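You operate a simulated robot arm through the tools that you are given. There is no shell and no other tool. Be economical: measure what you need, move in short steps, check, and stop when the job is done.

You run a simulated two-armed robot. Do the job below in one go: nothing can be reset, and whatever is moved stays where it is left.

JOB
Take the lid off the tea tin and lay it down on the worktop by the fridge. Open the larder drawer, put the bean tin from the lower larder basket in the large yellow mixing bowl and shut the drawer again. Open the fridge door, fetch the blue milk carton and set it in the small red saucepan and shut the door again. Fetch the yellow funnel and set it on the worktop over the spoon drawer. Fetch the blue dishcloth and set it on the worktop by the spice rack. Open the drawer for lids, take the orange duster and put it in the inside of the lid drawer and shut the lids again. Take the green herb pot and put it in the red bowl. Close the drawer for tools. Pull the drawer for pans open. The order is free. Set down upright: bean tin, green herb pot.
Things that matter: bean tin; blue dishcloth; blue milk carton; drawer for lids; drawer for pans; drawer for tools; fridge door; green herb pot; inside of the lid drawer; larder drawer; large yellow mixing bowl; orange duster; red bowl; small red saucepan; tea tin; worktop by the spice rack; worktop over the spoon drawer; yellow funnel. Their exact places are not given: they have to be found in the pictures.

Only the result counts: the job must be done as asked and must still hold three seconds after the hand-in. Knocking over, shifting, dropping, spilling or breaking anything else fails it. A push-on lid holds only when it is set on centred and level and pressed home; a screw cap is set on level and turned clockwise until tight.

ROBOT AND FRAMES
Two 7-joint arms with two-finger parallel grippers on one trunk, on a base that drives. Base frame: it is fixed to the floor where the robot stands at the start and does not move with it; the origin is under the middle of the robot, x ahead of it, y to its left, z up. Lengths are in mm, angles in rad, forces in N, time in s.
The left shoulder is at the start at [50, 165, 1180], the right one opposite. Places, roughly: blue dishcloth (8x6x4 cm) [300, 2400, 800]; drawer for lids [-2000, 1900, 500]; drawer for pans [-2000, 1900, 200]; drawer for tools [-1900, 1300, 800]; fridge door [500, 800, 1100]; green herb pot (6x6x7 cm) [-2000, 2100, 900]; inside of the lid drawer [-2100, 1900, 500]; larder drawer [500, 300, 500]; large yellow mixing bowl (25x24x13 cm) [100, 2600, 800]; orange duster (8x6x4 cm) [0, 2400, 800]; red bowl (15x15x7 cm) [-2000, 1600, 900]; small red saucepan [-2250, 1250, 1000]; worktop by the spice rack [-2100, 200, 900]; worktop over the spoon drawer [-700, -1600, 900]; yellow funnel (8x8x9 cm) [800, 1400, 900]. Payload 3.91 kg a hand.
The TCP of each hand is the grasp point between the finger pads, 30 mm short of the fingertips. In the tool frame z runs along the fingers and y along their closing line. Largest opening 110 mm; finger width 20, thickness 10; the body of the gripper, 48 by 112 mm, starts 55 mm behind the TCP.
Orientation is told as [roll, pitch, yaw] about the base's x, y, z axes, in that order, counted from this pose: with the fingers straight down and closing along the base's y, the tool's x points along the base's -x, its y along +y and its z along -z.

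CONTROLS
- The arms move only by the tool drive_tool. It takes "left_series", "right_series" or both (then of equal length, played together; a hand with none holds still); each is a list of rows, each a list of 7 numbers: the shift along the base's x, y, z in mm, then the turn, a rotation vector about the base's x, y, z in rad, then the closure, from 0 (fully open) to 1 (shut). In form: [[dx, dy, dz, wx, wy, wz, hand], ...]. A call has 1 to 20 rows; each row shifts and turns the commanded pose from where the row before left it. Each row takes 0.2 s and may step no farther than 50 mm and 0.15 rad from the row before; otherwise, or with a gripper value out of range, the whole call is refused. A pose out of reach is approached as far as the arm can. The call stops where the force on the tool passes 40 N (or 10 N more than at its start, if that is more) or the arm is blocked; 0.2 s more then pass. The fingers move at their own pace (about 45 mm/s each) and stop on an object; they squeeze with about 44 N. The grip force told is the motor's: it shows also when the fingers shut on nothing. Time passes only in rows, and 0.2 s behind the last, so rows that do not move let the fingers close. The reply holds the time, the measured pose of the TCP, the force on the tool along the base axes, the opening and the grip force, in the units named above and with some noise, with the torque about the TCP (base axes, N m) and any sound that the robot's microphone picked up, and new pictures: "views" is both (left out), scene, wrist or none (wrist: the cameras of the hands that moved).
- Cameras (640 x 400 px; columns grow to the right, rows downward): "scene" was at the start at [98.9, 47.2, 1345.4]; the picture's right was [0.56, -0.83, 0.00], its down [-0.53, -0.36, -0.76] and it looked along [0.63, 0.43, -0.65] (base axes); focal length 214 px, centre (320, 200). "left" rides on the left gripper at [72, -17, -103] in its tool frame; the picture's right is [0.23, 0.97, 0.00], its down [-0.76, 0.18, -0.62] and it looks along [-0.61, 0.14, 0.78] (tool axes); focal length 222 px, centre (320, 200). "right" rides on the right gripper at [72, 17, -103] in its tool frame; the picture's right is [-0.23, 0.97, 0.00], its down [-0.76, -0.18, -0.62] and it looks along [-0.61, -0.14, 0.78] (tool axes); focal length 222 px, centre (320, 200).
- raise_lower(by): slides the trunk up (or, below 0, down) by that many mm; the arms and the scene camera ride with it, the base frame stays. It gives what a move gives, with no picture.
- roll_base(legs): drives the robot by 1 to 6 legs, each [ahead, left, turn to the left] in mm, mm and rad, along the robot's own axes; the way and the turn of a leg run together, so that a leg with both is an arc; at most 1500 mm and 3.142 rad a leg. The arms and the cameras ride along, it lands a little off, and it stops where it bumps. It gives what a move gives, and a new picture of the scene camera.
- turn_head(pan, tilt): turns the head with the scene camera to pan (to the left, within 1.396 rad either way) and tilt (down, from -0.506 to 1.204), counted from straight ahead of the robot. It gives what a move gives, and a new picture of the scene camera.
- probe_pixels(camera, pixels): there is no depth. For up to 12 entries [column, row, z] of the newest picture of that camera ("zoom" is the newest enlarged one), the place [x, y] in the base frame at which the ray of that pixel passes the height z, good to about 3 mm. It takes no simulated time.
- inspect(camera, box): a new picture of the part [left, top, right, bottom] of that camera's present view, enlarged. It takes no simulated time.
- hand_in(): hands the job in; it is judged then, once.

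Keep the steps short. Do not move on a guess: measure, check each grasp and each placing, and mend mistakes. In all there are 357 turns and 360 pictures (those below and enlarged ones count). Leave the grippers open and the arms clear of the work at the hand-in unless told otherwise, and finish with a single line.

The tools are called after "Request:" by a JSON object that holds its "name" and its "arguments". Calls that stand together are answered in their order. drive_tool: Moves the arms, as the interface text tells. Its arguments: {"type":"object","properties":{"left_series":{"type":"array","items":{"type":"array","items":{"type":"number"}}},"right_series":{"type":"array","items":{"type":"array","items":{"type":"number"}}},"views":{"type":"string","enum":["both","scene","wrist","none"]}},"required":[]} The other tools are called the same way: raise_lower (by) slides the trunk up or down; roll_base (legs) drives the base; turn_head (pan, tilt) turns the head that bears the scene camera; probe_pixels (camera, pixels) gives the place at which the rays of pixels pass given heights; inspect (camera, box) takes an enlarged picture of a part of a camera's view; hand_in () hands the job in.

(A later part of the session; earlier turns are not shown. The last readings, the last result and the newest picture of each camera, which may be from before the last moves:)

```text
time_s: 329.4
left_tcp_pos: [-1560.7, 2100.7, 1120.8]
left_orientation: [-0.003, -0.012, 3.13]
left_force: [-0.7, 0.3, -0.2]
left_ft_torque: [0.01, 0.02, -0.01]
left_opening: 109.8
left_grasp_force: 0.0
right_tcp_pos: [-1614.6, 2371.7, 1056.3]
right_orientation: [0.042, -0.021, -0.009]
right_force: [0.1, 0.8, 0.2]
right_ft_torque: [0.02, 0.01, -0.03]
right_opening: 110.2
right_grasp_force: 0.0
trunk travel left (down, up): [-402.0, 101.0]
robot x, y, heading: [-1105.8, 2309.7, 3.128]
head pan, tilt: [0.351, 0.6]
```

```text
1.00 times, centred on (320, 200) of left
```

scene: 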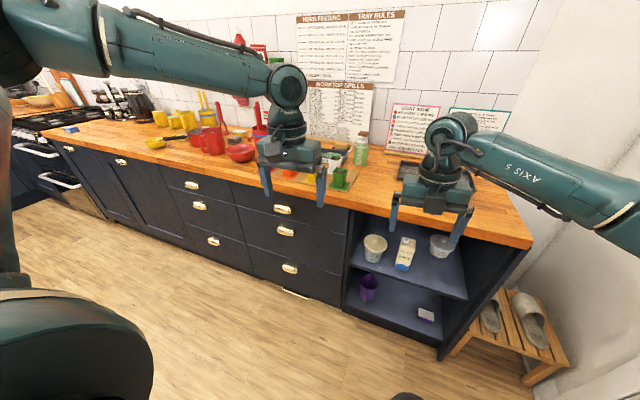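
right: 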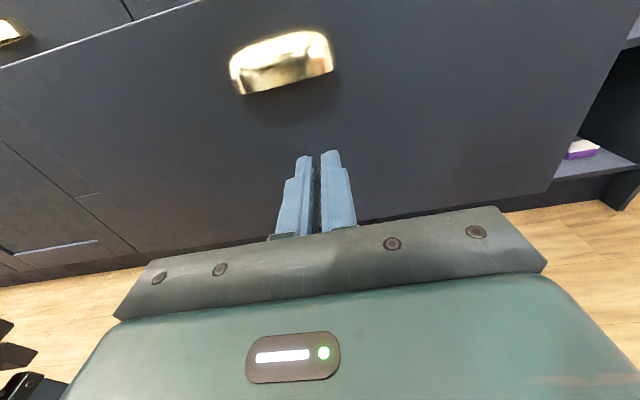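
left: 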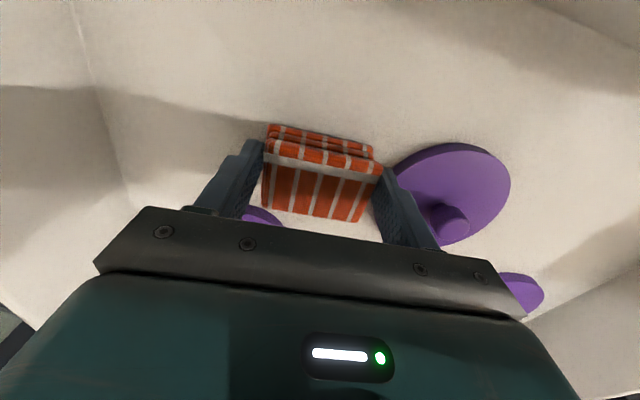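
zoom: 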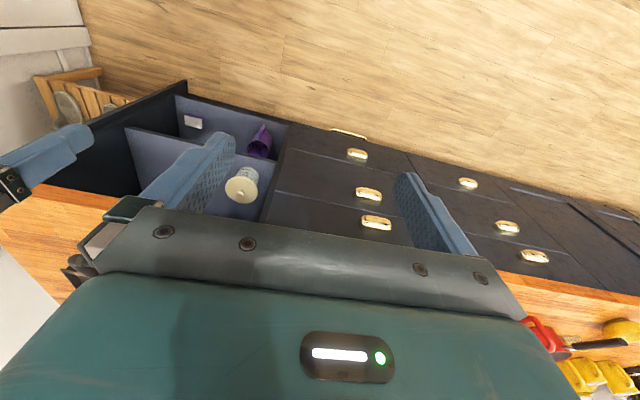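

I drive ahead to bring the left hand over the worktop edge, pots coming into its view.

Request:
{"name": "roll_base", "arguments": {"legs": [[230, 0, 0.012]]}}

Request:
{"name": "inspect", "arguments": {"camera": "left", "box": [0, 0, 640, 400]}}

Request:
{"name": "inspect", "arguments": {"camera": "scene", "box": [140, 80, 440, 260]}}

```text
time_s: 331.2
left_tcp_pos: [-1790.8, 2094.5, 1120.2]
left_orientation: [-0.005, -0.01, -3.137]
left_force: [0.0, 0.0, 0.6]
left_ft_torque: [-0.02, -0.03, -0.01]
left_opening: 109.9
left_grasp_force: 0.0
right_tcp_pos: [-1848.7, 2366.1, 1056.1]
right_orientation: [0.043, -0.022, 0.005]
right_force: [-0.3, 0.2, -0.2]
right_ft_torque: [-0.02, 0.0, 0.01]
right_opening: 109.9
right_grasp_force: 0.1
trunk travel left (down, up): [-402.0, 101.0]
robot x, y, heading: [-1343.2, 2310.8, -3.137]
head pan, tilt: [0.351, 0.6]
```

scene: 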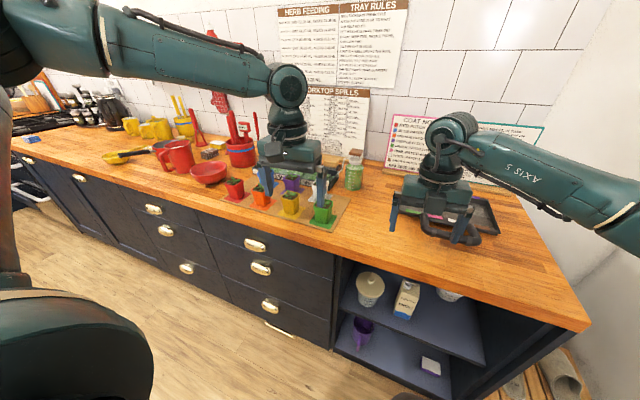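

```text
1.00 times, centred on (320, 200) of left
```

zoom: 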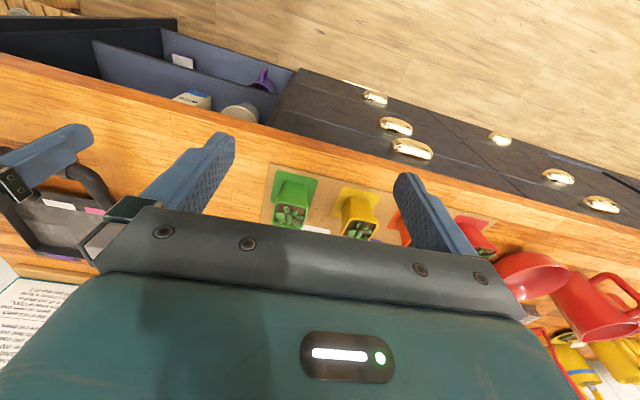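

```text
2.13 times, centred on (290, 170) of scene
```

zoom: 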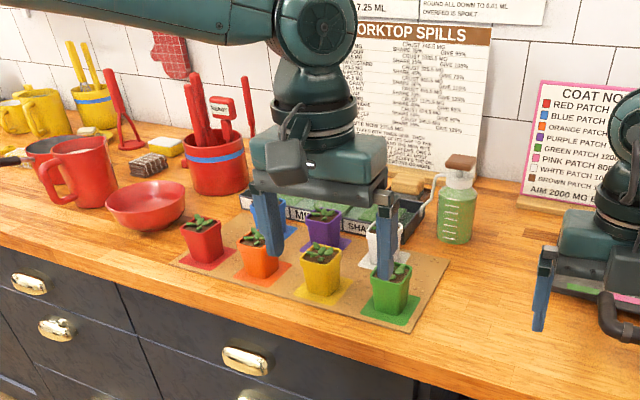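

Request:
{"name": "inspect", "arguments": {"camera": "left", "box": [220, 140, 420, 260]}}

Request:
{"name": "probe_pixels", "arguments": {"camera": "scene", "pixels": [[324, 203, 975], [324, 203, 985], [322, 216, 910], [291, 203, 975], [320, 183, 975], [206, 172, 975], [308, 223, 908]]}}

```text
3.20 times, centred on (320, 200) of left
```

zoom: 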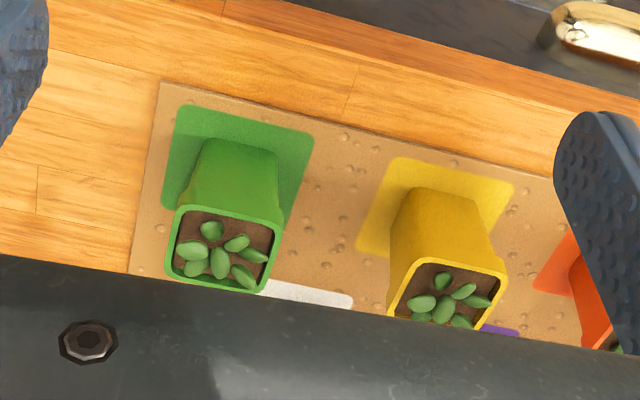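

```text
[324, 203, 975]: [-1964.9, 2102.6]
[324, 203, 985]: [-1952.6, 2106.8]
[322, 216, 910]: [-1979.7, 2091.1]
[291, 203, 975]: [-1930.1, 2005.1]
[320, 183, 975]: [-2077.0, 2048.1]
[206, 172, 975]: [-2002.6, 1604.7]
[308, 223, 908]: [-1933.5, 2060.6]
```

Request:
{"name": "probe_pixels", "arguments": {"camera": "zoom", "pixels": [[178, 208, 978], [284, 222, 978], [165, 280, 978], [258, 290, 978], [225, 248, 978], [450, 295, 978], [415, 258, 978], [235, 150, 908], [435, 205, 908], [305, 295, 908]]}}

```text
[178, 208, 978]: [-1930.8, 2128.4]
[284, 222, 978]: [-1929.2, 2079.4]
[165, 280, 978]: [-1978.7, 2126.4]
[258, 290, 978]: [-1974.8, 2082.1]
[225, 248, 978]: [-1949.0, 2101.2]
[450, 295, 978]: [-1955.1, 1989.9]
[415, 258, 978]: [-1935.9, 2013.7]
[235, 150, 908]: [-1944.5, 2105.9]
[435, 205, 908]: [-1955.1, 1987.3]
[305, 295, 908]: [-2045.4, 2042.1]
```

Green pot: centre (−1953,2104), top ≈978, next pot 114 mm away. I drive ahead 130 and bring the left hand above it.

Request:
{"name": "roll_base", "arguments": {"legs": [[130, 0, 0]]}}

Request:
{"name": "drive_tool", "arguments": {"left_series": [[-15, 5, -30, 0, 0, 0, 0], [-15, 5, -30, 0, 0, 0, 0.1], [0, 0, -30, 0, 0, 0, 0.1], [0, 0, 0, 0, 0, 0, 0.1]], "views": "both"}}

```text
time_s: 332.4
left_tcp_pos: [-1920.4, 2094.4, 1119.3]
left_orientation: [-0.004, -0.01, -3.136]
left_force: [0.3, -0.1, -0.1]
left_ft_torque: [-0.01, -0.03, -0.01]
left_opening: 110.1
left_grasp_force: 0.1
right_tcp_pos: [-1979.0, 2363.4, 1056.1]
right_orientation: [0.042, -0.022, 0.007]
right_force: [-0.7, -0.3, -0.3]
right_ft_torque: [-0.01, -0.01, -0.01]
right_opening: 110.2
right_grasp_force: 0.0
trunk travel left (down, up): [-402.0, 101.0]
robot x, y, heading: [-1470.3, 2312.2, -3.138]
head pan, tilt: [0.351, 0.6]
```

scene: 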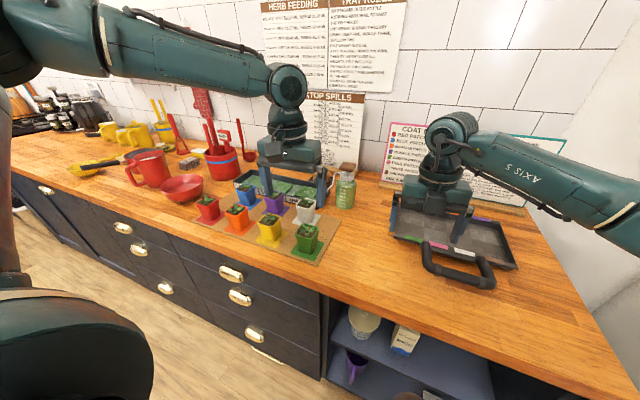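

```text
time_s: 333.4
left_tcp_pos: [-1948.4, 2102.5, 1031.8]
left_orientation: [-0.003, -0.011, -3.136]
left_force: [-0.4, -0.4, 0.7]
left_ft_torque: [0.01, -0.04, 0.03]
left_opening: 98.9
left_grasp_force: 0.0
right_tcp_pos: [-1978.0, 2364.2, 1056.4]
right_orientation: [0.042, -0.021, 0.007]
right_force: [0.1, 0.2, 0.7]
right_ft_torque: [0.0, 0.01, -0.04]
right_opening: 110.3
right_grasp_force: 0.0
trunk travel left (down, up): [-402.0, 101.0]
robot x, y, heading: [-1468.3, 2312.1, -3.14]
head pan, tilt: [0.351, 0.6]
```

scene: 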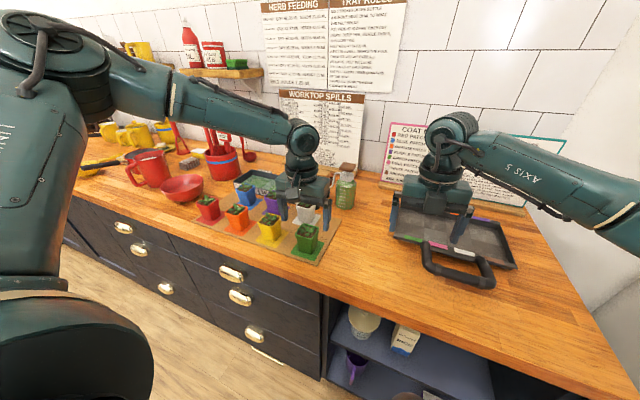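
left: 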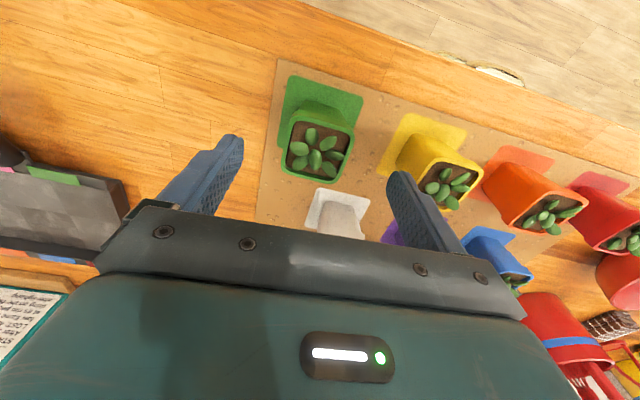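

Pot's top centre at (318,150), aligned. I lower to z≈963 and close.

Request:
{"name": "drive_tool", "arguments": {"left_series": [[0, 1, -30, 0, 0, 0, 0.1], [0, 0, -25, 0, 0, 0, 0.1], [0, 0, -13, 0, 0, 0, 0.1], [0, 0, 0, 0, 0, 0, 0.4], [0, 0, 0, 0, 0, 0, 0.7], [0, 0, 0, 0, 0, 0, 0.8], [0, 0, 0, 0, 0, 0, 0.8]], "views": "wrist"}}

```text
time_s: 335.1
left_tcp_pos: [-1948.8, 2103.7, 962.4]
left_orientation: [-0.005, -0.01, -3.135]
left_force: [0.4, -0.4, -0.3]
left_ft_torque: [0.0, -0.06, -0.03]
left_opening: 50.7
left_grasp_force: 39.2
right_tcp_pos: [-1978.7, 2364.6, 1057.5]
right_orientation: [0.043, -0.021, 0.007]
right_force: [-0.2, -0.5, -0.5]
right_ft_torque: [0.01, -0.01, 0.0]
right_opening: 109.8
right_grasp_force: 0.1
trunk travel left (down, up): [-402.0, 101.0]
robot x, y, heading: [-1468.5, 2307.9, -3.137]
head pan, tilt: [0.351, 0.6]
```

left: 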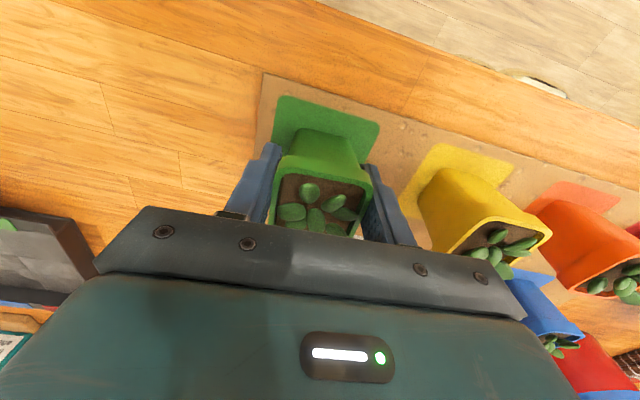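

Request:
{"name": "drive_tool", "arguments": {"left_series": [[0, 0, 10, 0, 0, 0, 0.9], [0, 0, 30, 0, 0, 0, 0.9], [0, 0, 45, 0, 0, 0, 0.9], [0, 0, 45, 0, 0, 0, 0.9], [0, 0, 20, 0, 0, 0, 0.9]], "views": "wrist"}}

Request:
{"name": "inspect", "arguments": {"camera": "scene", "box": [130, 90, 410, 270]}}

```text
time_s: 336.2
left_tcp_pos: [-1949.8, 2105.1, 1113.3]
left_orientation: [-0.003, -0.01, -3.137]
left_force: [0.6, 0.0, -2.5]
left_ft_torque: [0.0, 0.0, -0.02]
left_opening: 50.6
left_grasp_force: 43.9
right_tcp_pos: [-1977.1, 2364.5, 1055.3]
right_orientation: [0.042, -0.021, 0.007]
right_force: [0.3, -0.3, -1.0]
right_ft_torque: [0.01, 0.01, -0.01]
right_opening: 110.2
right_grasp_force: 0.0
trunk travel left (down, up): [-402.0, 101.0]
robot x, y, heading: [-1472.2, 2307.2, -3.142]
head pan, tilt: [0.351, 0.6]
```

left: 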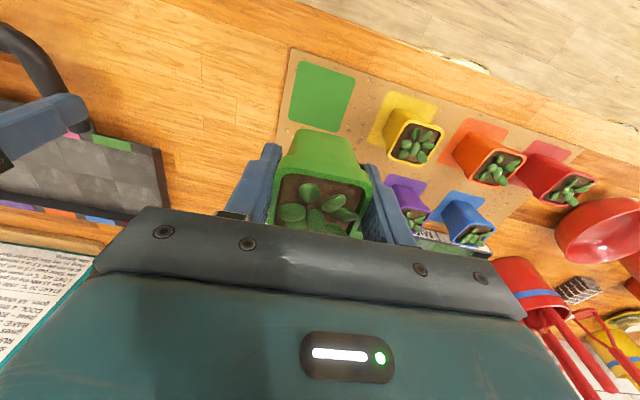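

```text
2.22 times, centred on (270, 180) of scene
```

zoom: 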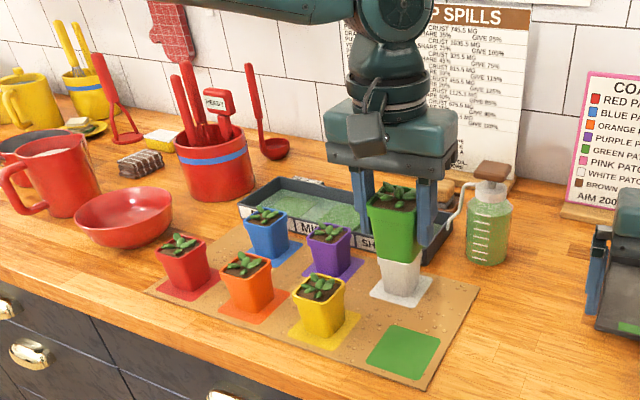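

Pot held. I back off 80 mm, drive left so the pot comes to the red bowl.

Request:
{"name": "roll_base", "arguments": {"legs": [[-90, 0, 0], [0, 490, 0]]}}

Request:
{"name": "inspect", "arguments": {"camera": "left", "box": [0, 0, 640, 400]}}

```text
time_s: 339.8
left_tcp_pos: [-1858.9, 1620.0, 1112.5]
left_orientation: [-0.003, -0.011, -3.135]
left_force: [-0.1, -0.1, -1.0]
left_ft_torque: [0.06, 0.01, -0.02]
left_opening: 50.5
left_grasp_force: 43.5
right_tcp_pos: [-1887.5, 1878.3, 1055.6]
right_orientation: [0.041, -0.022, 0.009]
right_force: [0.3, 0.0, 0.4]
right_ft_torque: [-0.03, -0.02, -0.01]
right_opening: 109.9
right_grasp_force: 0.1
trunk travel left (down, up): [-402.0, 101.0]
robot x, y, heading: [-1378.3, 1823.6, -3.138]
head pan, tilt: [0.351, 0.6]
```

scene: 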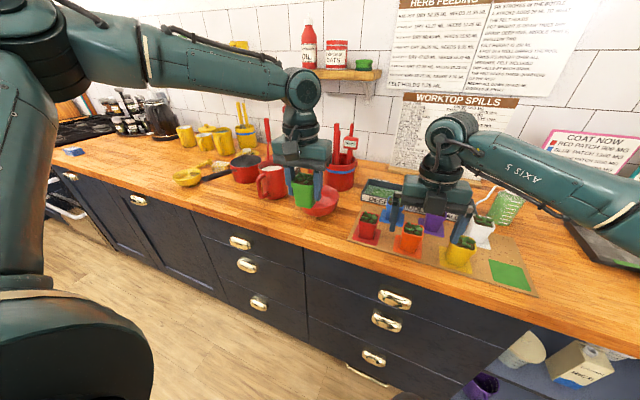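

```text
1.00 times, centred on (320, 200) of left
```

zoom: 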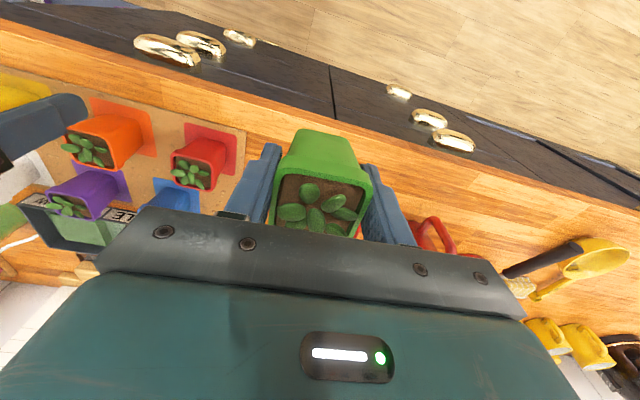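

Request:
{"name": "inspect", "arguments": {"camera": "scene", "box": [240, 130, 400, 250]}}

Request:
{"name": "turn_head", "arguments": {"pan": 0.3, "tilt": 0.65}}

```text
3.33 times, centred on (320, 190) of scene
```

zoom: 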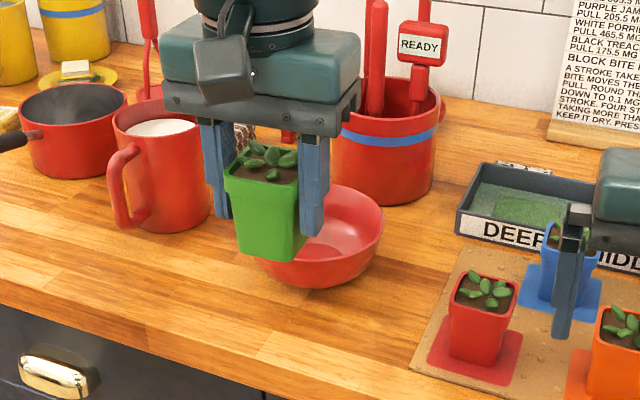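

```text
time_s: 340.4
left_tcp_pos: [-1859.0, 1619.3, 1112.8]
left_orientation: [-0.003, -0.01, -3.132]
left_force: [-0.2, -0.1, -1.4]
left_ft_torque: [-0.05, 0.0, 0.0]
left_opening: 50.6
left_grasp_force: 44.5
right_tcp_pos: [-1886.6, 1878.7, 1055.0]
right_orientation: [0.041, -0.021, 0.01]
right_force: [0.4, 0.0, -0.2]
right_ft_torque: [0.0, 0.01, -0.01]
right_opening: 109.9
right_grasp_force: 0.1
trunk travel left (down, up): [-402.0, 101.0]
robot x, y, heading: [-1377.1, 1821.2, -3.134]
head pan, tilt: [0.3, 0.649]
```

scene: 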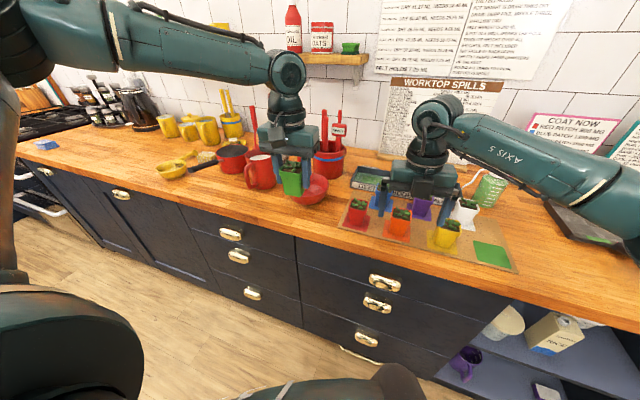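

Request:
{"name": "inspect", "arguments": {"camera": "scene", "box": [230, 120, 370, 230]}}

```text
3.64 times, centred on (300, 175) of scene
```

zoom: 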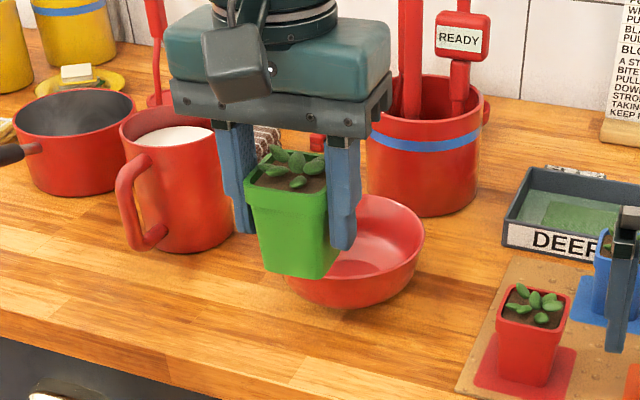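

Request:
{"name": "probe_pixels", "arguments": {"camera": "zoom", "pixels": [[424, 240, 975], [370, 197, 975], [405, 268, 975], [350, 308, 908], [424, 240, 985], [288, 278, 970], [173, 250, 908], [200, 145, 1010]]}}

```text
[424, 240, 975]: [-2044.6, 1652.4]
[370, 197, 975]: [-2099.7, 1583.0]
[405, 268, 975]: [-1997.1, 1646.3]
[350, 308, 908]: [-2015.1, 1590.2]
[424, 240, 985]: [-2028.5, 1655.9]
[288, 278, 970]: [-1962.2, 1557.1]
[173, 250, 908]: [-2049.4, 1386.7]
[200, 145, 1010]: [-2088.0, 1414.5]
```

I raise the pot to uncover the bowl for a better fix.

Request:
{"name": "drive_tool", "arguments": {"left_series": [[0, 0, 40, 0, 0, 0, 0.9], [0, 0, 40, 0, 0, 0, 0.9], [0, 0, 20, 0, 0, 0, 0.9]], "views": "none"}}

Request:
{"name": "inspect", "arguments": {"camera": "scene", "box": [230, 120, 370, 230]}}

```text
time_s: 341.2
left_tcp_pos: [-1857.2, 1618.2, 1213.4]
left_orientation: [-0.004, -0.011, -3.134]
left_force: [0.0, 0.3, -1.9]
left_ft_torque: [0.02, -0.04, -0.01]
left_opening: 50.5
left_grasp_force: 44.2
right_tcp_pos: [-1886.9, 1878.3, 1055.5]
right_orientation: [0.041, -0.02, 0.008]
right_force: [0.3, -0.3, 0.4]
right_ft_torque: [0.0, -0.01, -0.02]
right_opening: 110.3
right_grasp_force: 0.0
trunk travel left (down, up): [-402.0, 101.0]
robot x, y, heading: [-1378.4, 1828.3, -3.135]
head pan, tilt: [0.3, 0.649]
```

```text
3.64 times, centred on (300, 175) of scene
```

zoom: 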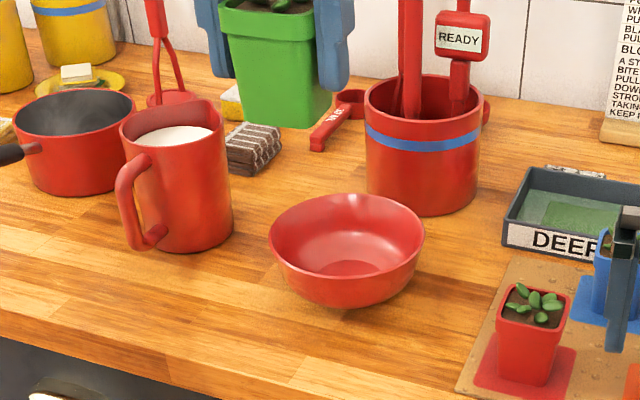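

Request:
{"name": "probe_pixels", "arguments": {"camera": "zoom", "pixels": [[346, 234, 978], [268, 238, 978], [425, 232, 978], [346, 193, 978], [350, 278, 978], [347, 263, 915], [346, 234, 970]]}}

```text
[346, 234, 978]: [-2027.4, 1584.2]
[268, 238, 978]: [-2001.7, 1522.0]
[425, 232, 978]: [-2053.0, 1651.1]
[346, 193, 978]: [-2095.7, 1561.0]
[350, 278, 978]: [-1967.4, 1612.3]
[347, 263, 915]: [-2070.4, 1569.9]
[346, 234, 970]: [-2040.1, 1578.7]
```

Request:
{"name": "roll_base", "arguments": {"legs": [[100, 0, 0], [0, 125, 0]]}}

Request:
{"name": "inspect", "arguments": {"camera": "left", "box": [0, 0, 640, 400]}}

```text
time_s: 343.2
left_tcp_pos: [-1954.5, 1489.7, 1213.6]
left_orientation: [-0.007, -0.009, -3.134]
left_force: [0.6, -0.9, -2.6]
left_ft_torque: [0.02, 0.02, -0.02]
left_opening: 50.5
left_grasp_force: 44.4
right_tcp_pos: [-1984.8, 1751.4, 1056.7]
right_orientation: [0.044, -0.021, 0.008]
right_force: [-0.1, -0.6, 0.1]
right_ft_torque: [0.03, -0.02, 0.0]
right_opening: 109.7
right_grasp_force: 0.1
trunk travel left (down, up): [-402.0, 101.0]
robot x, y, heading: [-1477.2, 1700.6, -3.138]
head pan, tilt: [0.3, 0.649]
```

scene: 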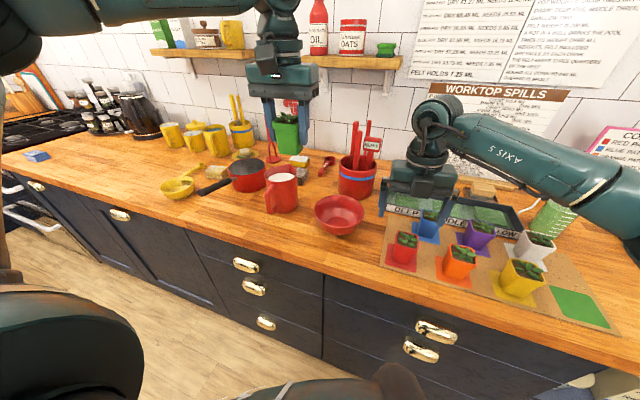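

```text
1.00 times, centred on (320, 200) of left
```

zoom: 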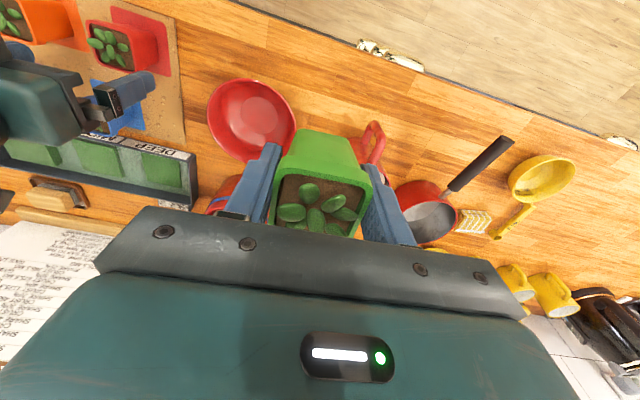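

Request:
{"name": "probe_pixels", "arguments": {"camera": "zoom", "pixels": [[252, 121, 950], [252, 121, 978], [207, 118, 965], [296, 128, 965], [255, 78, 965], [248, 165, 965], [262, 112, 920]]}}

Request:
{"name": "inspect", "arguments": {"camera": "scene", "box": [280, 160, 400, 250]}}

```text
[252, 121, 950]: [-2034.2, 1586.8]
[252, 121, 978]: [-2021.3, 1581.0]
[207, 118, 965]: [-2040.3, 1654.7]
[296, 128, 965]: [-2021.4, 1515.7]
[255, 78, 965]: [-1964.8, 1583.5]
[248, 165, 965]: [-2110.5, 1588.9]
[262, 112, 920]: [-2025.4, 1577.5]
```

```text
4.44 times, centred on (340, 205) of scene
```

zoom: 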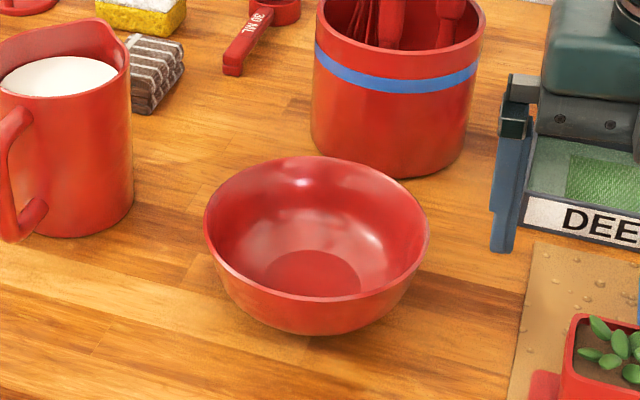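

Both views agree: bowl centre (−2027,1581). I bring the pot over it: base right 91, ahead 50.

Request:
{"name": "roll_base", "arguments": {"legs": [[0, -90, 0], [50, 0, 0]]}}

Request:
{"name": "drive_tool", "arguments": {"left_series": [[-10, 0, -40, 0, 0, 0, 0.9], [-8, 0, -40, 0, 0, 0, 0.9], [0, 0, -40, 0, 0, 0, 0.9], [0, 0, -30, 0, 0, 0, 0.9], [0, 0, 0, 0, 0, 0, 0.9]], "views": "both"}}

Request:
{"name": "inspect", "arguments": {"camera": "scene", "box": [240, 140, 400, 250]}}

```text
time_s: 344.9
left_tcp_pos: [-2006.9, 1579.0, 1212.1]
left_orientation: [-0.001, -0.009, -3.132]
left_force: [-0.5, -0.1, -2.4]
left_ft_torque: [-0.01, -0.04, 0.02]
left_opening: 50.7
left_grasp_force: 44.2
right_tcp_pos: [-2035.5, 1839.6, 1055.4]
right_orientation: [0.042, -0.024, 0.011]
right_force: [-0.4, 0.8, -0.3]
right_ft_torque: [-0.02, -0.01, -0.01]
right_opening: 109.8
right_grasp_force: 0.0
trunk travel left (down, up): [-402.0, 101.0]
robot x, y, heading: [-1523.6, 1793.3, -3.14]
head pan, tilt: [0.3, 0.649]
```

scene: 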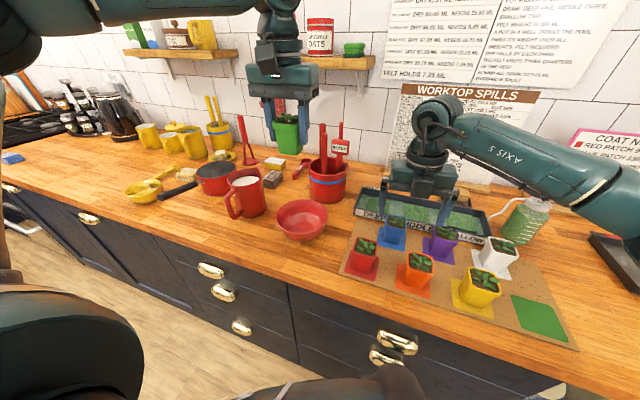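

```text
time_s: 346.1
left_tcp_pos: [-2023.2, 1579.6, 1064.3]
left_orientation: [-0.005, -0.013, -3.132]
left_force: [-0.1, 0.6, -1.7]
left_ft_torque: [0.03, -0.01, 0.02]
left_opening: 50.9
left_grasp_force: 44.0
right_tcp_pos: [-2034.9, 1839.5, 1055.2]
right_orientation: [0.043, -0.021, 0.013]
right_force: [0.1, 0.4, -0.1]
right_ft_torque: [0.01, -0.02, 0.03]
right_opening: 109.9
right_grasp_force: 0.1
trunk travel left (down, up): [-402.0, 101.0]
robot x, y, heading: [-1527.8, 1787.3, -3.13]
head pan, tilt: [0.3, 0.649]
```

scene: 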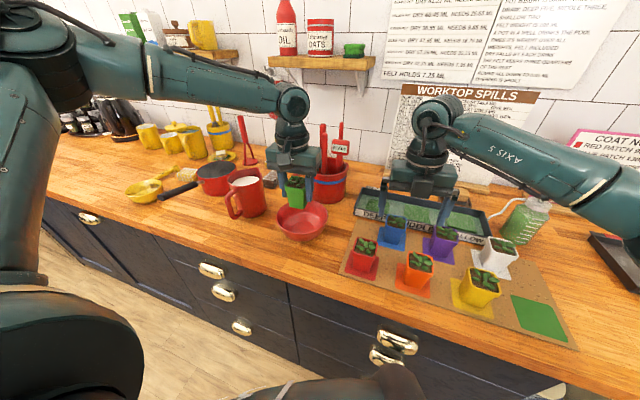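
left: 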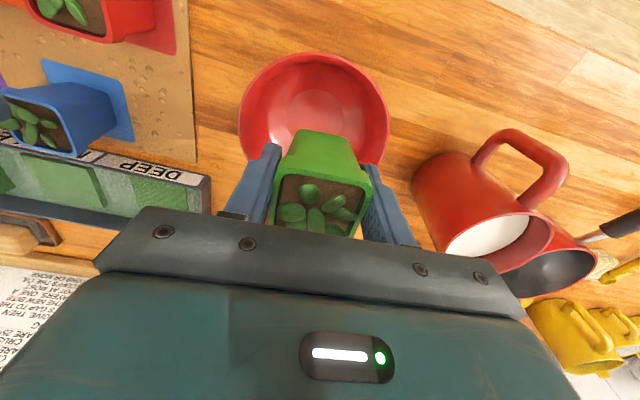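

```text
3.64 times, centred on (320, 195) of scene
```

zoom: 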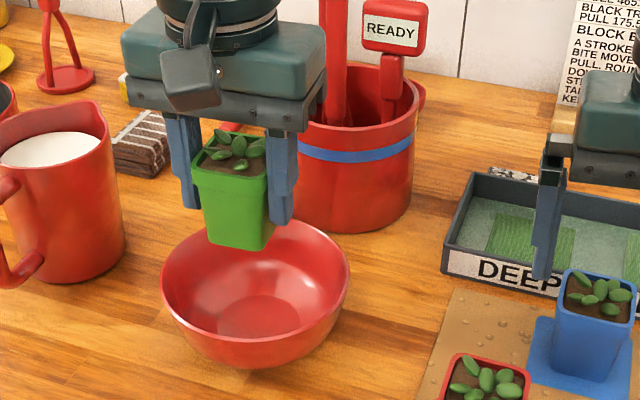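

Request:
{"name": "probe_pixels", "arguments": {"camera": "left", "pixels": [[313, 52, 978], [238, 120, 978], [389, 120, 978], [313, 52, 970], [238, 120, 970], [389, 120, 970], [300, 110, 920]]}}

```text
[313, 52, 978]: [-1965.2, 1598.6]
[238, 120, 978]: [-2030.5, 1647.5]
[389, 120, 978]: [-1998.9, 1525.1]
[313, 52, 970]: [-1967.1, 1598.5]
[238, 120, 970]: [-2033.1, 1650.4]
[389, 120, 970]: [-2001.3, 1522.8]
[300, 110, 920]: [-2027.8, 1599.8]
```

Bowl centre (−2032,1583). I adjust −5/+3 mm and lower the pot into the bowl.

Request:
{"name": "drive_tool", "arguments": {"left_series": [[-5, 3, -30, 0, 0, 0, 0.9], [0, 0, -30, 0, 0, 0, 0.9], [0, 0, -15, 0, 0, 0, 0.9], [0, 0, -5, 0, 0, 0, 0.9], [0, 0, -3, 0, 0, 0, 0.9], [0, 0, -3, 0, 0, 0, 0.9], [0, 0, -3, 0, 0, 0, 0.9]], "views": "wrist"}}

Request:
{"name": "inspect", "arguments": {"camera": "scene", "box": [240, 140, 400, 250]}}

```text
time_s: 347.7
left_tcp_pos: [-2028.4, 1582.5, 973.0]
left_orientation: [-0.004, -0.011, -3.13]
left_force: [0.6, 1.3, -1.5]
left_ft_torque: [0.01, -0.01, 0.0]
left_opening: 50.4
left_grasp_force: 44.0
right_tcp_pos: [-2034.2, 1839.8, 1056.2]
right_orientation: [0.04, -0.021, 0.011]
right_force: [-0.3, 0.2, -0.8]
right_ft_torque: [-0.03, 0.03, -0.01]
right_opening: 109.9
right_grasp_force: 0.1
trunk travel left (down, up): [-402.0, 101.0]
robot x, y, heading: [-1526.3, 1789.7, -3.13]
head pan, tilt: [0.3, 0.649]
```

left: 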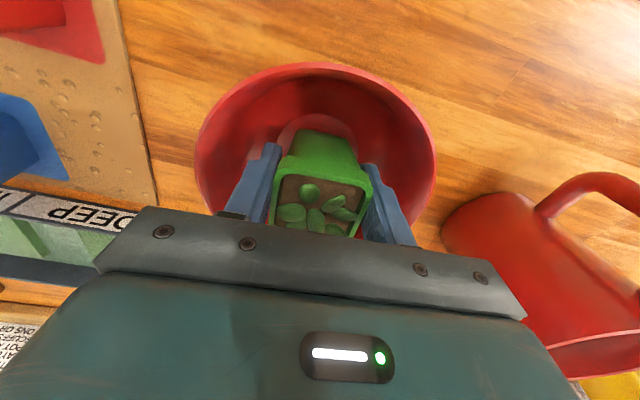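

```text
3.64 times, centred on (320, 195) of scene
```

zoom: 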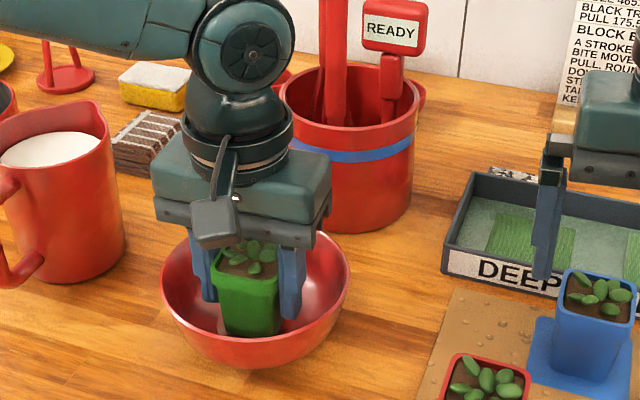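

Request:
{"name": "drive_tool", "arguments": {"left_series": [[0, 0, -2, 0, 0, 0, 0.9], [0, 0, -2, 0, 0, 0, 0.9], [0, 0, -2, 0, 0, 0, 0.9], [0, 0, -2, 0, 0, 0, 0.9]], "views": "none"}}

```text
time_s: 348.7
left_tcp_pos: [-2027.0, 1582.7, 966.9]
left_orientation: [-0.005, -0.012, -3.131]
left_force: [1.8, -1.4, 3.8]
left_ft_torque: [-0.15, -0.16, 0.02]
left_opening: 50.2
left_grasp_force: 44.3
right_tcp_pos: [-2035.0, 1839.0, 1055.5]
right_orientation: [0.043, -0.019, 0.014]
right_force: [0.4, -0.4, 0.4]
right_ft_torque: [-0.01, 0.01, 0.01]
right_opening: 110.1
right_grasp_force: 0.1
trunk travel left (down, up): [-402.0, 101.0]
robot x, y, heading: [-1526.7, 1787.5, -3.133]
head pan, tilt: [0.3, 0.649]
```

Contact. I open just a little (bowl walls are near) and rise.

Request:
{"name": "drive_tool", "arguments": {"left_series": [[0, 0, -1, 0, 0, 0, 0.5], [0, 0, 0, 0, 0, 0, 0.42], [0, 0, 0, 0, 0, 0, 0.4], [0, 0, 10, 0, 0, 0, 0.4], [0, 0, 30, 0, 0, 0, 0.4], [0, 0, 45, 0, 0, 0, 0.4], [0, 0, 45, 0, 0, 0, 0.4], [0, 0, 40, 0, 0, 0, 0]], "views": "wrist"}}

Request:
{"name": "inspect", "arguments": {"camera": "scene", "box": [240, 140, 400, 250]}}

```text
time_s: 350.5
left_tcp_pos: [-2024.8, 1584.3, 1139.5]
left_orientation: [-0.004, -0.011, -3.132]
left_force: [0.6, 0.0, 0.7]
left_ft_torque: [0.01, 0.0, -0.03]
left_opening: 100.8
left_grasp_force: 0.0
right_tcp_pos: [-2034.3, 1840.0, 1056.3]
right_orientation: [0.042, -0.022, 0.012]
right_force: [0.2, -0.3, -0.3]
right_ft_torque: [-0.01, -0.01, 0.03]
right_opening: 109.9
right_grasp_force: 0.0
trunk travel left (down, up): [-402.0, 101.0]
robot x, y, heading: [-1527.7, 1784.1, -3.132]
head pan, tilt: [0.3, 0.649]
```

left: 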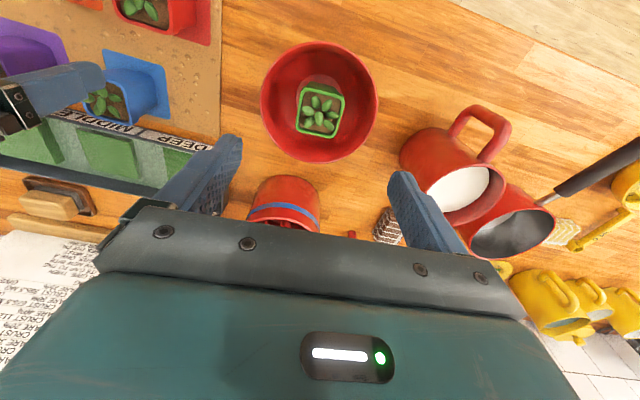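

```text
3.64 times, centred on (320, 195) of scene
```

zoom: 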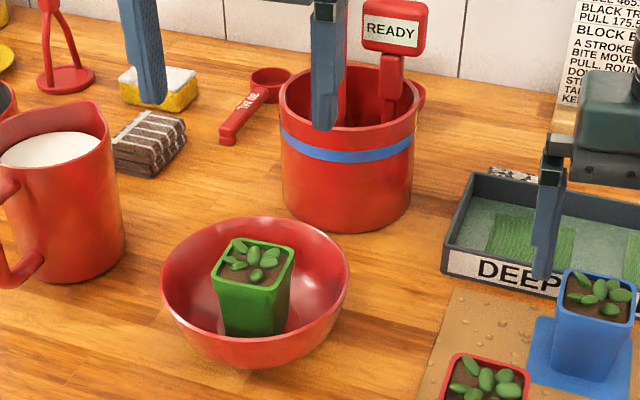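

The herb pot stands upright in the bowl. Next I open the pan drawer. I back off, retract the left hand, lower the trunk, and pitch the right hand to about 30° below level.

Request:
{"name": "roll_base", "arguments": {"legs": [[-420, 0, 0]]}}

Request:
{"name": "raise_lower", "arguments": {"by": -400}}

Request:
{"name": "drive_tool", "arguments": {"right_series": [[0, 0, 0, 0, 0.131, 0, 0], [0, 0, 0, 0, 0.131, 0, 0], [0, 0, 0, 0, 0.131, 0, 0], [0, 0, 0, 0, 0.131, 0, 0], [0, 0, -20, 0, 0.131, 0, 0], [0, 0, -30, 0, 0.131, 0, 0], [0, 0, -40, 0, 0.131, 0, 0], [0, 0, -40, 0, 0.131, 0, 0], [0, 0, -40, 0, 0, 0, 0], [0, 0, -40, 0, 0, 0, 0], [0, 0, -40, 0, 0, 0, 0]], "left_series": [[30, 0, 20, 0, 0, 0, 0], [30, -20, 20, 0, 0, 0, 0], [30, -20, 20, 0, 0, 0, 0], [30, -20, 0, 0, 0, 0, 0], [30, -20, 0, 0, 0, 0, 0], [20, -10, 0, 0, 0, 0, 0], [0, 0, 0, 0, 0, 0, 0], [0, 0, 0, 0, 0, 0, 0], [0, 0, 0, 0, 0, 0, 0], [0, 0, 0, 0, 0, 0, 0], [0, 0, 0, 0, 0, 0, 0]], "views": "none"}}

```text
time_s: 353.1
left_tcp_pos: [-1608.8, 1587.5, 1138.9]
left_orientation: [-0.004, -0.011, -3.129]
left_force: [0.7, 0.5, 0.7]
left_ft_torque: [-0.01, 0.01, 0.0]
left_opening: 109.9
left_grasp_force: 0.1
right_tcp_pos: [-1617.6, 1844.2, 1056.5]
right_orientation: [0.042, -0.02, 0.012]
right_force: [-0.5, 0.1, 0.1]
right_ft_torque: [-0.01, 0.0, 0.01]
right_opening: 110.2
right_grasp_force: 0.2
trunk travel left (down, up): [-402.0, 101.0]
robot x, y, heading: [-1109.2, 1793.8, -3.132]
head pan, tilt: [0.3, 0.649]
```

scene: 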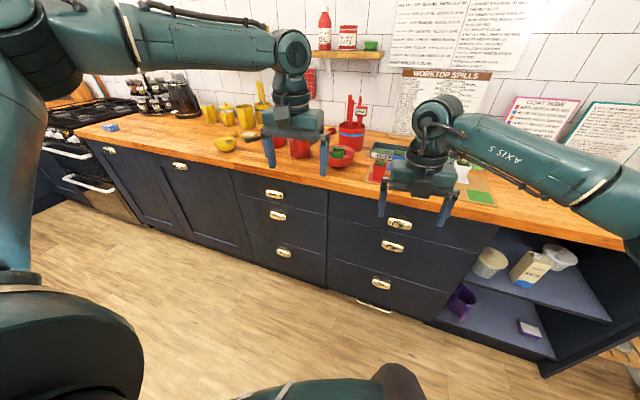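

```text
time_s: 356.9
left_tcp_pos: [-1608.9, 1586.4, 738.2]
left_orientation: [-0.004, -0.01, -3.129]
left_force: [0.7, 0.0, -0.5]
left_ft_torque: [0.0, 0.02, 0.01]
left_opening: 109.9
left_grasp_force: 0.0
right_tcp_pos: [-1618.2, 1843.7, 656.0]
right_orientation: [0.041, -0.023, 0.013]
right_force: [0.5, 0.3, -0.3]
right_ft_torque: [-0.05, 0.0, -0.01]
right_opening: 110.0
right_grasp_force: 0.2
trunk travel left (down, up): [-2.0, 501.0]
robot x, y, heading: [-1108.1, 1791.3, -3.132]
head pan, tilt: [0.3, 0.649]
```

```text
time_s: 359.3
left_tcp_pos: [-1437.8, 1497.2, 797.2]
left_orientation: [-0.003, -0.011, -3.129]
left_force: [-0.1, -0.1, 0.9]
left_ft_torque: [-0.02, -0.03, 0.02]
left_opening: 110.0
left_grasp_force: 0.1
right_tcp_pos: [-1619.4, 1841.4, 406.3]
right_orientation: [0.06, 1.028, 0.023]
right_force: [1.1, 0.2, 0.4]
right_ft_torque: [-0.02, 0.04, -0.02]
right_opening: 109.9
right_grasp_force: 0.0
trunk travel left (down, up): [-2.0, 501.0]
robot x, y, heading: [-1109.8, 1788.2, -3.133]
head pan, tilt: [0.3, 0.649]
```

The right hand reaches z≈406 pitched. I set y≈1868, z≈386 and drive ahead 190 mm.

Request:
{"name": "drive_tool", "arguments": {"right_series": [[0, 14, -10, 0, 0, 0, 0], [0, 13, -10, 0, 0, 0, 0], [0, 0, 0, 0, 0, 0, 0]], "views": "none"}}

Request:
{"name": "roll_base", "arguments": {"legs": [[190, 0, -0.008]]}}

Request:
{"name": "inspect", "arguments": {"camera": "right", "box": [0, 0, 640, 400]}}

```text
time_s: 360.1
left_tcp_pos: [-1439.3, 1497.5, 797.8]
left_orientation: [-0.004, -0.01, -3.13]
left_force: [0.6, 0.1, -0.3]
left_ft_torque: [0.03, 0.02, -0.02]
left_opening: 110.2
left_grasp_force: 0.0
right_tcp_pos: [-1618.0, 1862.8, 391.7]
right_orientation: [0.069, 1.024, 0.026]
right_force: [0.9, -0.1, 0.5]
right_ft_torque: [-0.03, 0.0, 0.02]
right_opening: 109.7
right_grasp_force: 0.0
right hand out of reach, approached as far as the arm can: row 2
trunk travel left (down, up): [-2.0, 501.0]
robot x, y, heading: [-1108.1, 1787.5, -3.132]
head pan, tilt: [0.3, 0.649]
```

```text
time_s: 361.6
left_tcp_pos: [-1629.9, 1496.8, 797.7]
left_orientation: [-0.003, -0.011, -3.138]
left_force: [0.8, 0.2, -0.3]
left_ft_torque: [0.04, 0.03, -0.01]
left_opening: 110.2
left_grasp_force: 0.0
right_tcp_pos: [-1808.7, 1862.7, 390.6]
right_orientation: [0.067, 1.021, 0.018]
right_force: [0.5, -0.7, -0.1]
right_ft_torque: [-0.02, 0.01, -0.02]
right_opening: 110.2
right_grasp_force: 0.1
trunk travel left (down, up): [-2.0, 501.0]
robot x, y, heading: [-1296.7, 1790.0, -3.136]
head pan, tilt: [0.3, 0.649]
```

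scene: 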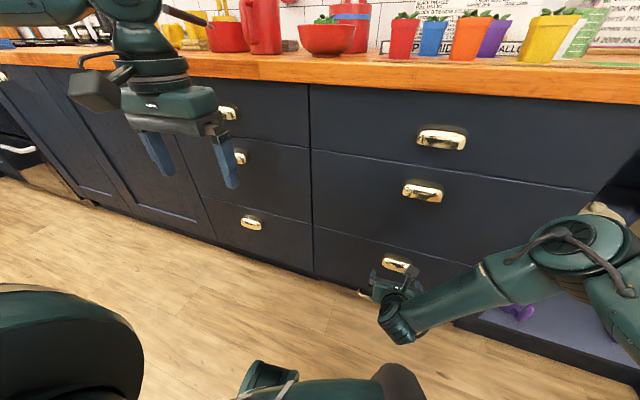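

```text
1.00 times, centred on (320, 200) of right
```

zoom: 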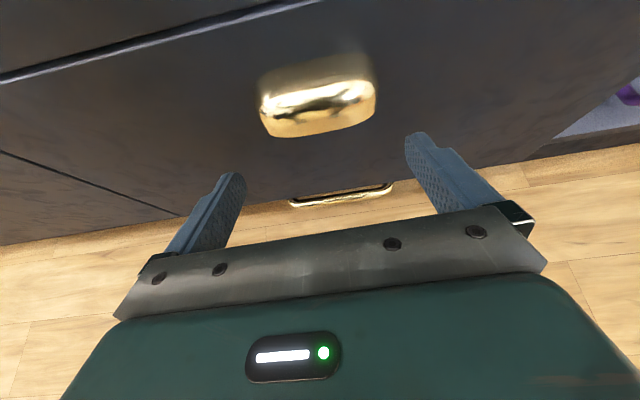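

Handle at (318,105) fits the forecast (y≈1868, z≈373). I go ahead 50 mm more, then fine steps to contact.

Request:
{"name": "roll_base", "arguments": {"legs": [[48, 0, 0]]}}

Request:
{"name": "drive_tool", "arguments": {"right_series": [[0, 5, -5, 0, 0, 0, 0], [-5, 0, 0, 0, 0, 0, 0], [-5, 0, 0, 0, 0, 0, 0], [-5, 0, 0, 0, 0, 0, 0], [-5, 0, 0, 0, 0, 0, 0], [-5, 0, 0, 0, 0, 0, 0]], "views": "wrist"}}

```text
time_s: 362.5
left_tcp_pos: [-1677.6, 1496.9, 797.7]
left_orientation: [-0.004, -0.01, -3.137]
left_force: [-0.4, -0.3, 0.1]
left_ft_torque: [-0.02, -0.02, 0.01]
left_opening: 110.0
left_grasp_force: 0.0
right_tcp_pos: [-1854.4, 1863.3, 391.3]
right_orientation: [0.067, 1.022, 0.019]
right_force: [0.2, -0.5, 0.3]
right_ft_torque: [-0.02, 0.01, 0.02]
right_opening: 109.8
right_grasp_force: 0.0
trunk travel left (down, up): [-2.0, 501.0]
robot x, y, heading: [-1343.2, 1789.2, -3.138]
head pan, tilt: [0.3, 0.649]
```

scene: 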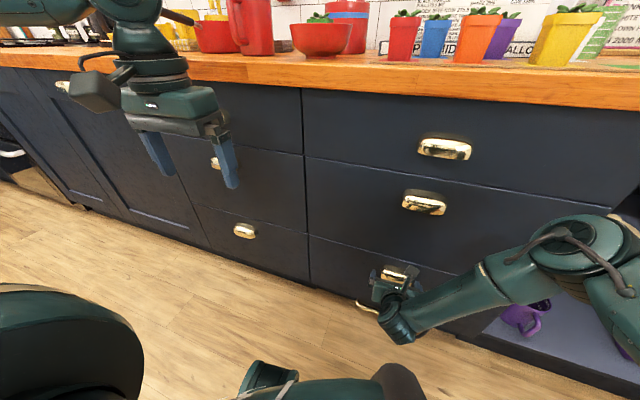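

```text
time_s: 363.9
left_tcp_pos: [-1677.1, 1497.4, 797.2]
left_orientation: [-0.003, -0.012, -3.137]
left_force: [0.3, -1.2, 0.4]
left_ft_torque: [0.0, 0.03, 0.04]
left_opening: 110.1
left_grasp_force: 0.1
right_tcp_pos: [-1871.3, 1864.7, 383.2]
right_orientation: [0.063, 1.007, 0.016]
right_force: [0.8, -0.3, 0.2]
right_ft_torque: [-0.02, -0.02, -0.04]
right_opening: 109.8
right_grasp_force: 0.1
right hand out of reach, approached as far as the arm can: row 1
trunk travel left (down, up): [-2.0, 501.0]
robot x, y, heading: [-1343.9, 1792.1, -3.133]
head pan, tilt: [0.3, 0.649]
stopped in row 6 (right hand): the force on the tool passed its limit (the readings are from after the stop); the commanded pose is now the measured one
```

right: 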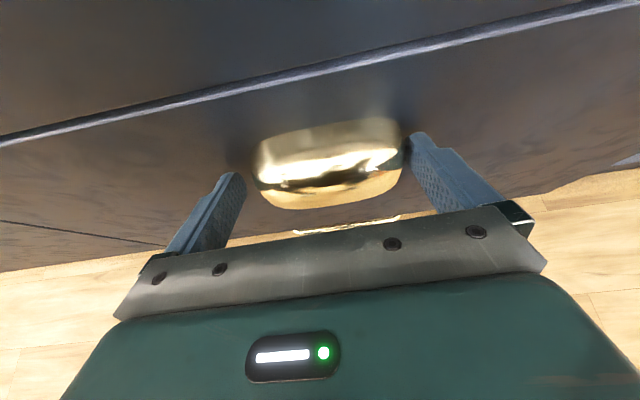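

Request:
{"name": "drive_tool", "arguments": {"right_series": [[3, 3, 0, 0, 0, 0, 0], [0, 0, 0, 0, 0, 0, 0.15], [0, 0, 0, 0, 0, 0, 0.3], [0, 0, 0, 0, 0, 0, 0.5], [0, 0, 0, 0, 0, 0, 0.6]], "views": "none"}}

Request:
{"name": "roll_base", "arguments": {"legs": [[-60, 0, 0], [-60, 0, 0], [-60, 0, 0], [-60, 0, 0]]}}

```text
time_s: 365.1
left_tcp_pos: [-1678.2, 1498.3, 798.4]
left_orientation: [-0.004, -0.01, -3.136]
left_force: [0.1, -0.2, 0.2]
left_ft_torque: [-0.02, 0.01, 0.01]
left_opening: 109.8
left_grasp_force: 0.1
right_tcp_pos: [-1868.9, 1871.3, 383.6]
right_orientation: [0.068, 1.009, 0.015]
right_force: [0.5, 12.9, -0.3]
right_ft_torque: [-0.33, 0.23, 0.06]
right_opening: 94.5
right_grasp_force: 45.1
trunk travel left (down, up): [-2.0, 501.0]
robot x, y, heading: [-1348.3, 1787.1, -3.14]
head pan, tilt: [0.3, 0.649]
```

```text
time_s: 367.5
left_tcp_pos: [-1489.4, 1497.0, 797.8]
left_orientation: [-0.004, -0.009, -3.137]
left_force: [-0.3, 0.1, -0.9]
left_ft_torque: [-0.02, 0.02, -0.02]
left_opening: 110.0
left_grasp_force: 0.0
right_tcp_pos: [-1679.4, 1861.5, 384.1]
right_orientation: [0.045, 1.001, 0.01]
right_force: [-1.7, -0.5, -4.3]
right_ft_torque: [-0.07, 0.33, -0.21]
right_opening: 94.3
right_grasp_force: 44.6
trunk travel left (down, up): [-2.0, 501.0]
robot x, y, heading: [-1156.8, 1789.3, -3.139]
head pan, tilt: [0.3, 0.649]
stopped in leg 4: the force on the tool passed its limit (the readings are from after the stop); the commanded pose is now the measured one
```

scene: 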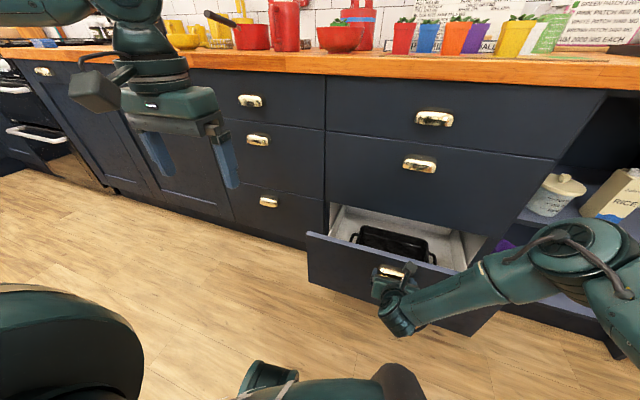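

A pan lies inside: the right drawer. I pull it further out.

Request:
{"name": "roll_base", "arguments": {"legs": [[-60, 0, 0], [-60, 0, 0], [-60, 0, 0]]}}

```text
time_s: 369.4
left_tcp_pos: [-1359.7, 1497.9, 797.1]
left_orientation: [-0.001, -0.009, -3.135]
left_force: [-0.6, -0.2, 0.8]
left_ft_torque: [-0.01, 0.01, 0.01]
left_opening: 109.8
left_grasp_force: 0.0
right_tcp_pos: [-1549.3, 1855.6, 383.9]
right_orientation: [0.027, 0.998, 0.006]
right_force: [-3.0, -1.9, -4.7]
right_ft_torque: [-0.05, 0.23, -0.13]
right_opening: 94.2
right_grasp_force: 45.0
trunk travel left (down, up): [-2.0, 501.0]
robot x, y, heading: [-1030.5, 1791.1, -3.137]
head pan, tilt: [0.3, 0.649]
stopped in leg 3: the force on the tool passed its limit (the readings are from after the stop); the commanded pose is now the measured one
```

scene: 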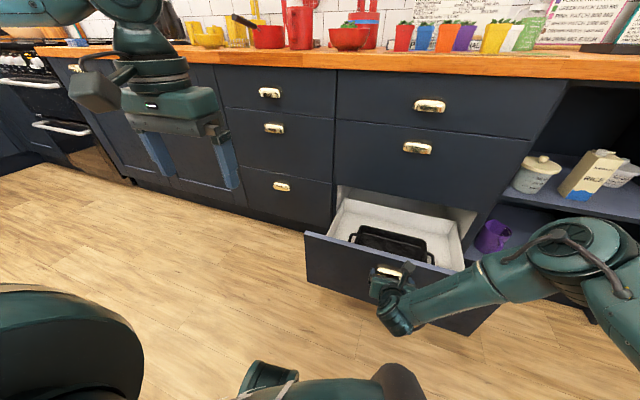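

Request:
{"name": "drive_tool", "arguments": {"right_series": [[12, 0, 0, 0, 0, 0, 0.6], [12, 0, 0, 0, 0, 0, 0.6], [12, 0, 0, 0, 0, 0, 0.6], [12, 0, 0, 0, 0, 0, 0.6], [12, 0, 0, 0, 0, 0, 0.6], [12, 0, 0, 0, 0, 0, 0.6]], "views": "none"}}

```text
time_s: 370.8
left_tcp_pos: [-1361.0, 1498.3, 796.2]
left_orientation: [-0.003, -0.01, -3.137]
left_force: [-0.3, -0.2, -0.7]
left_ft_torque: [-0.01, -0.01, -0.01]
left_opening: 110.3
left_grasp_force: 0.0
right_tcp_pos: [-1482.8, 1851.3, 391.3]
right_orientation: [0.034, 1.005, 0.001]
right_force: [-24.7, 0.2, -12.8]
right_ft_torque: [-0.67, 0.08, -0.93]
right_opening: 94.8
right_grasp_force: 44.5
right hand out of reach, approached as far as the arm can: row 4
trunk travel left (down, up): [-2.0, 501.0]
robot x, y, heading: [-1029.4, 1791.1, -3.133]
head pan, tilt: [0.3, 0.649]
```

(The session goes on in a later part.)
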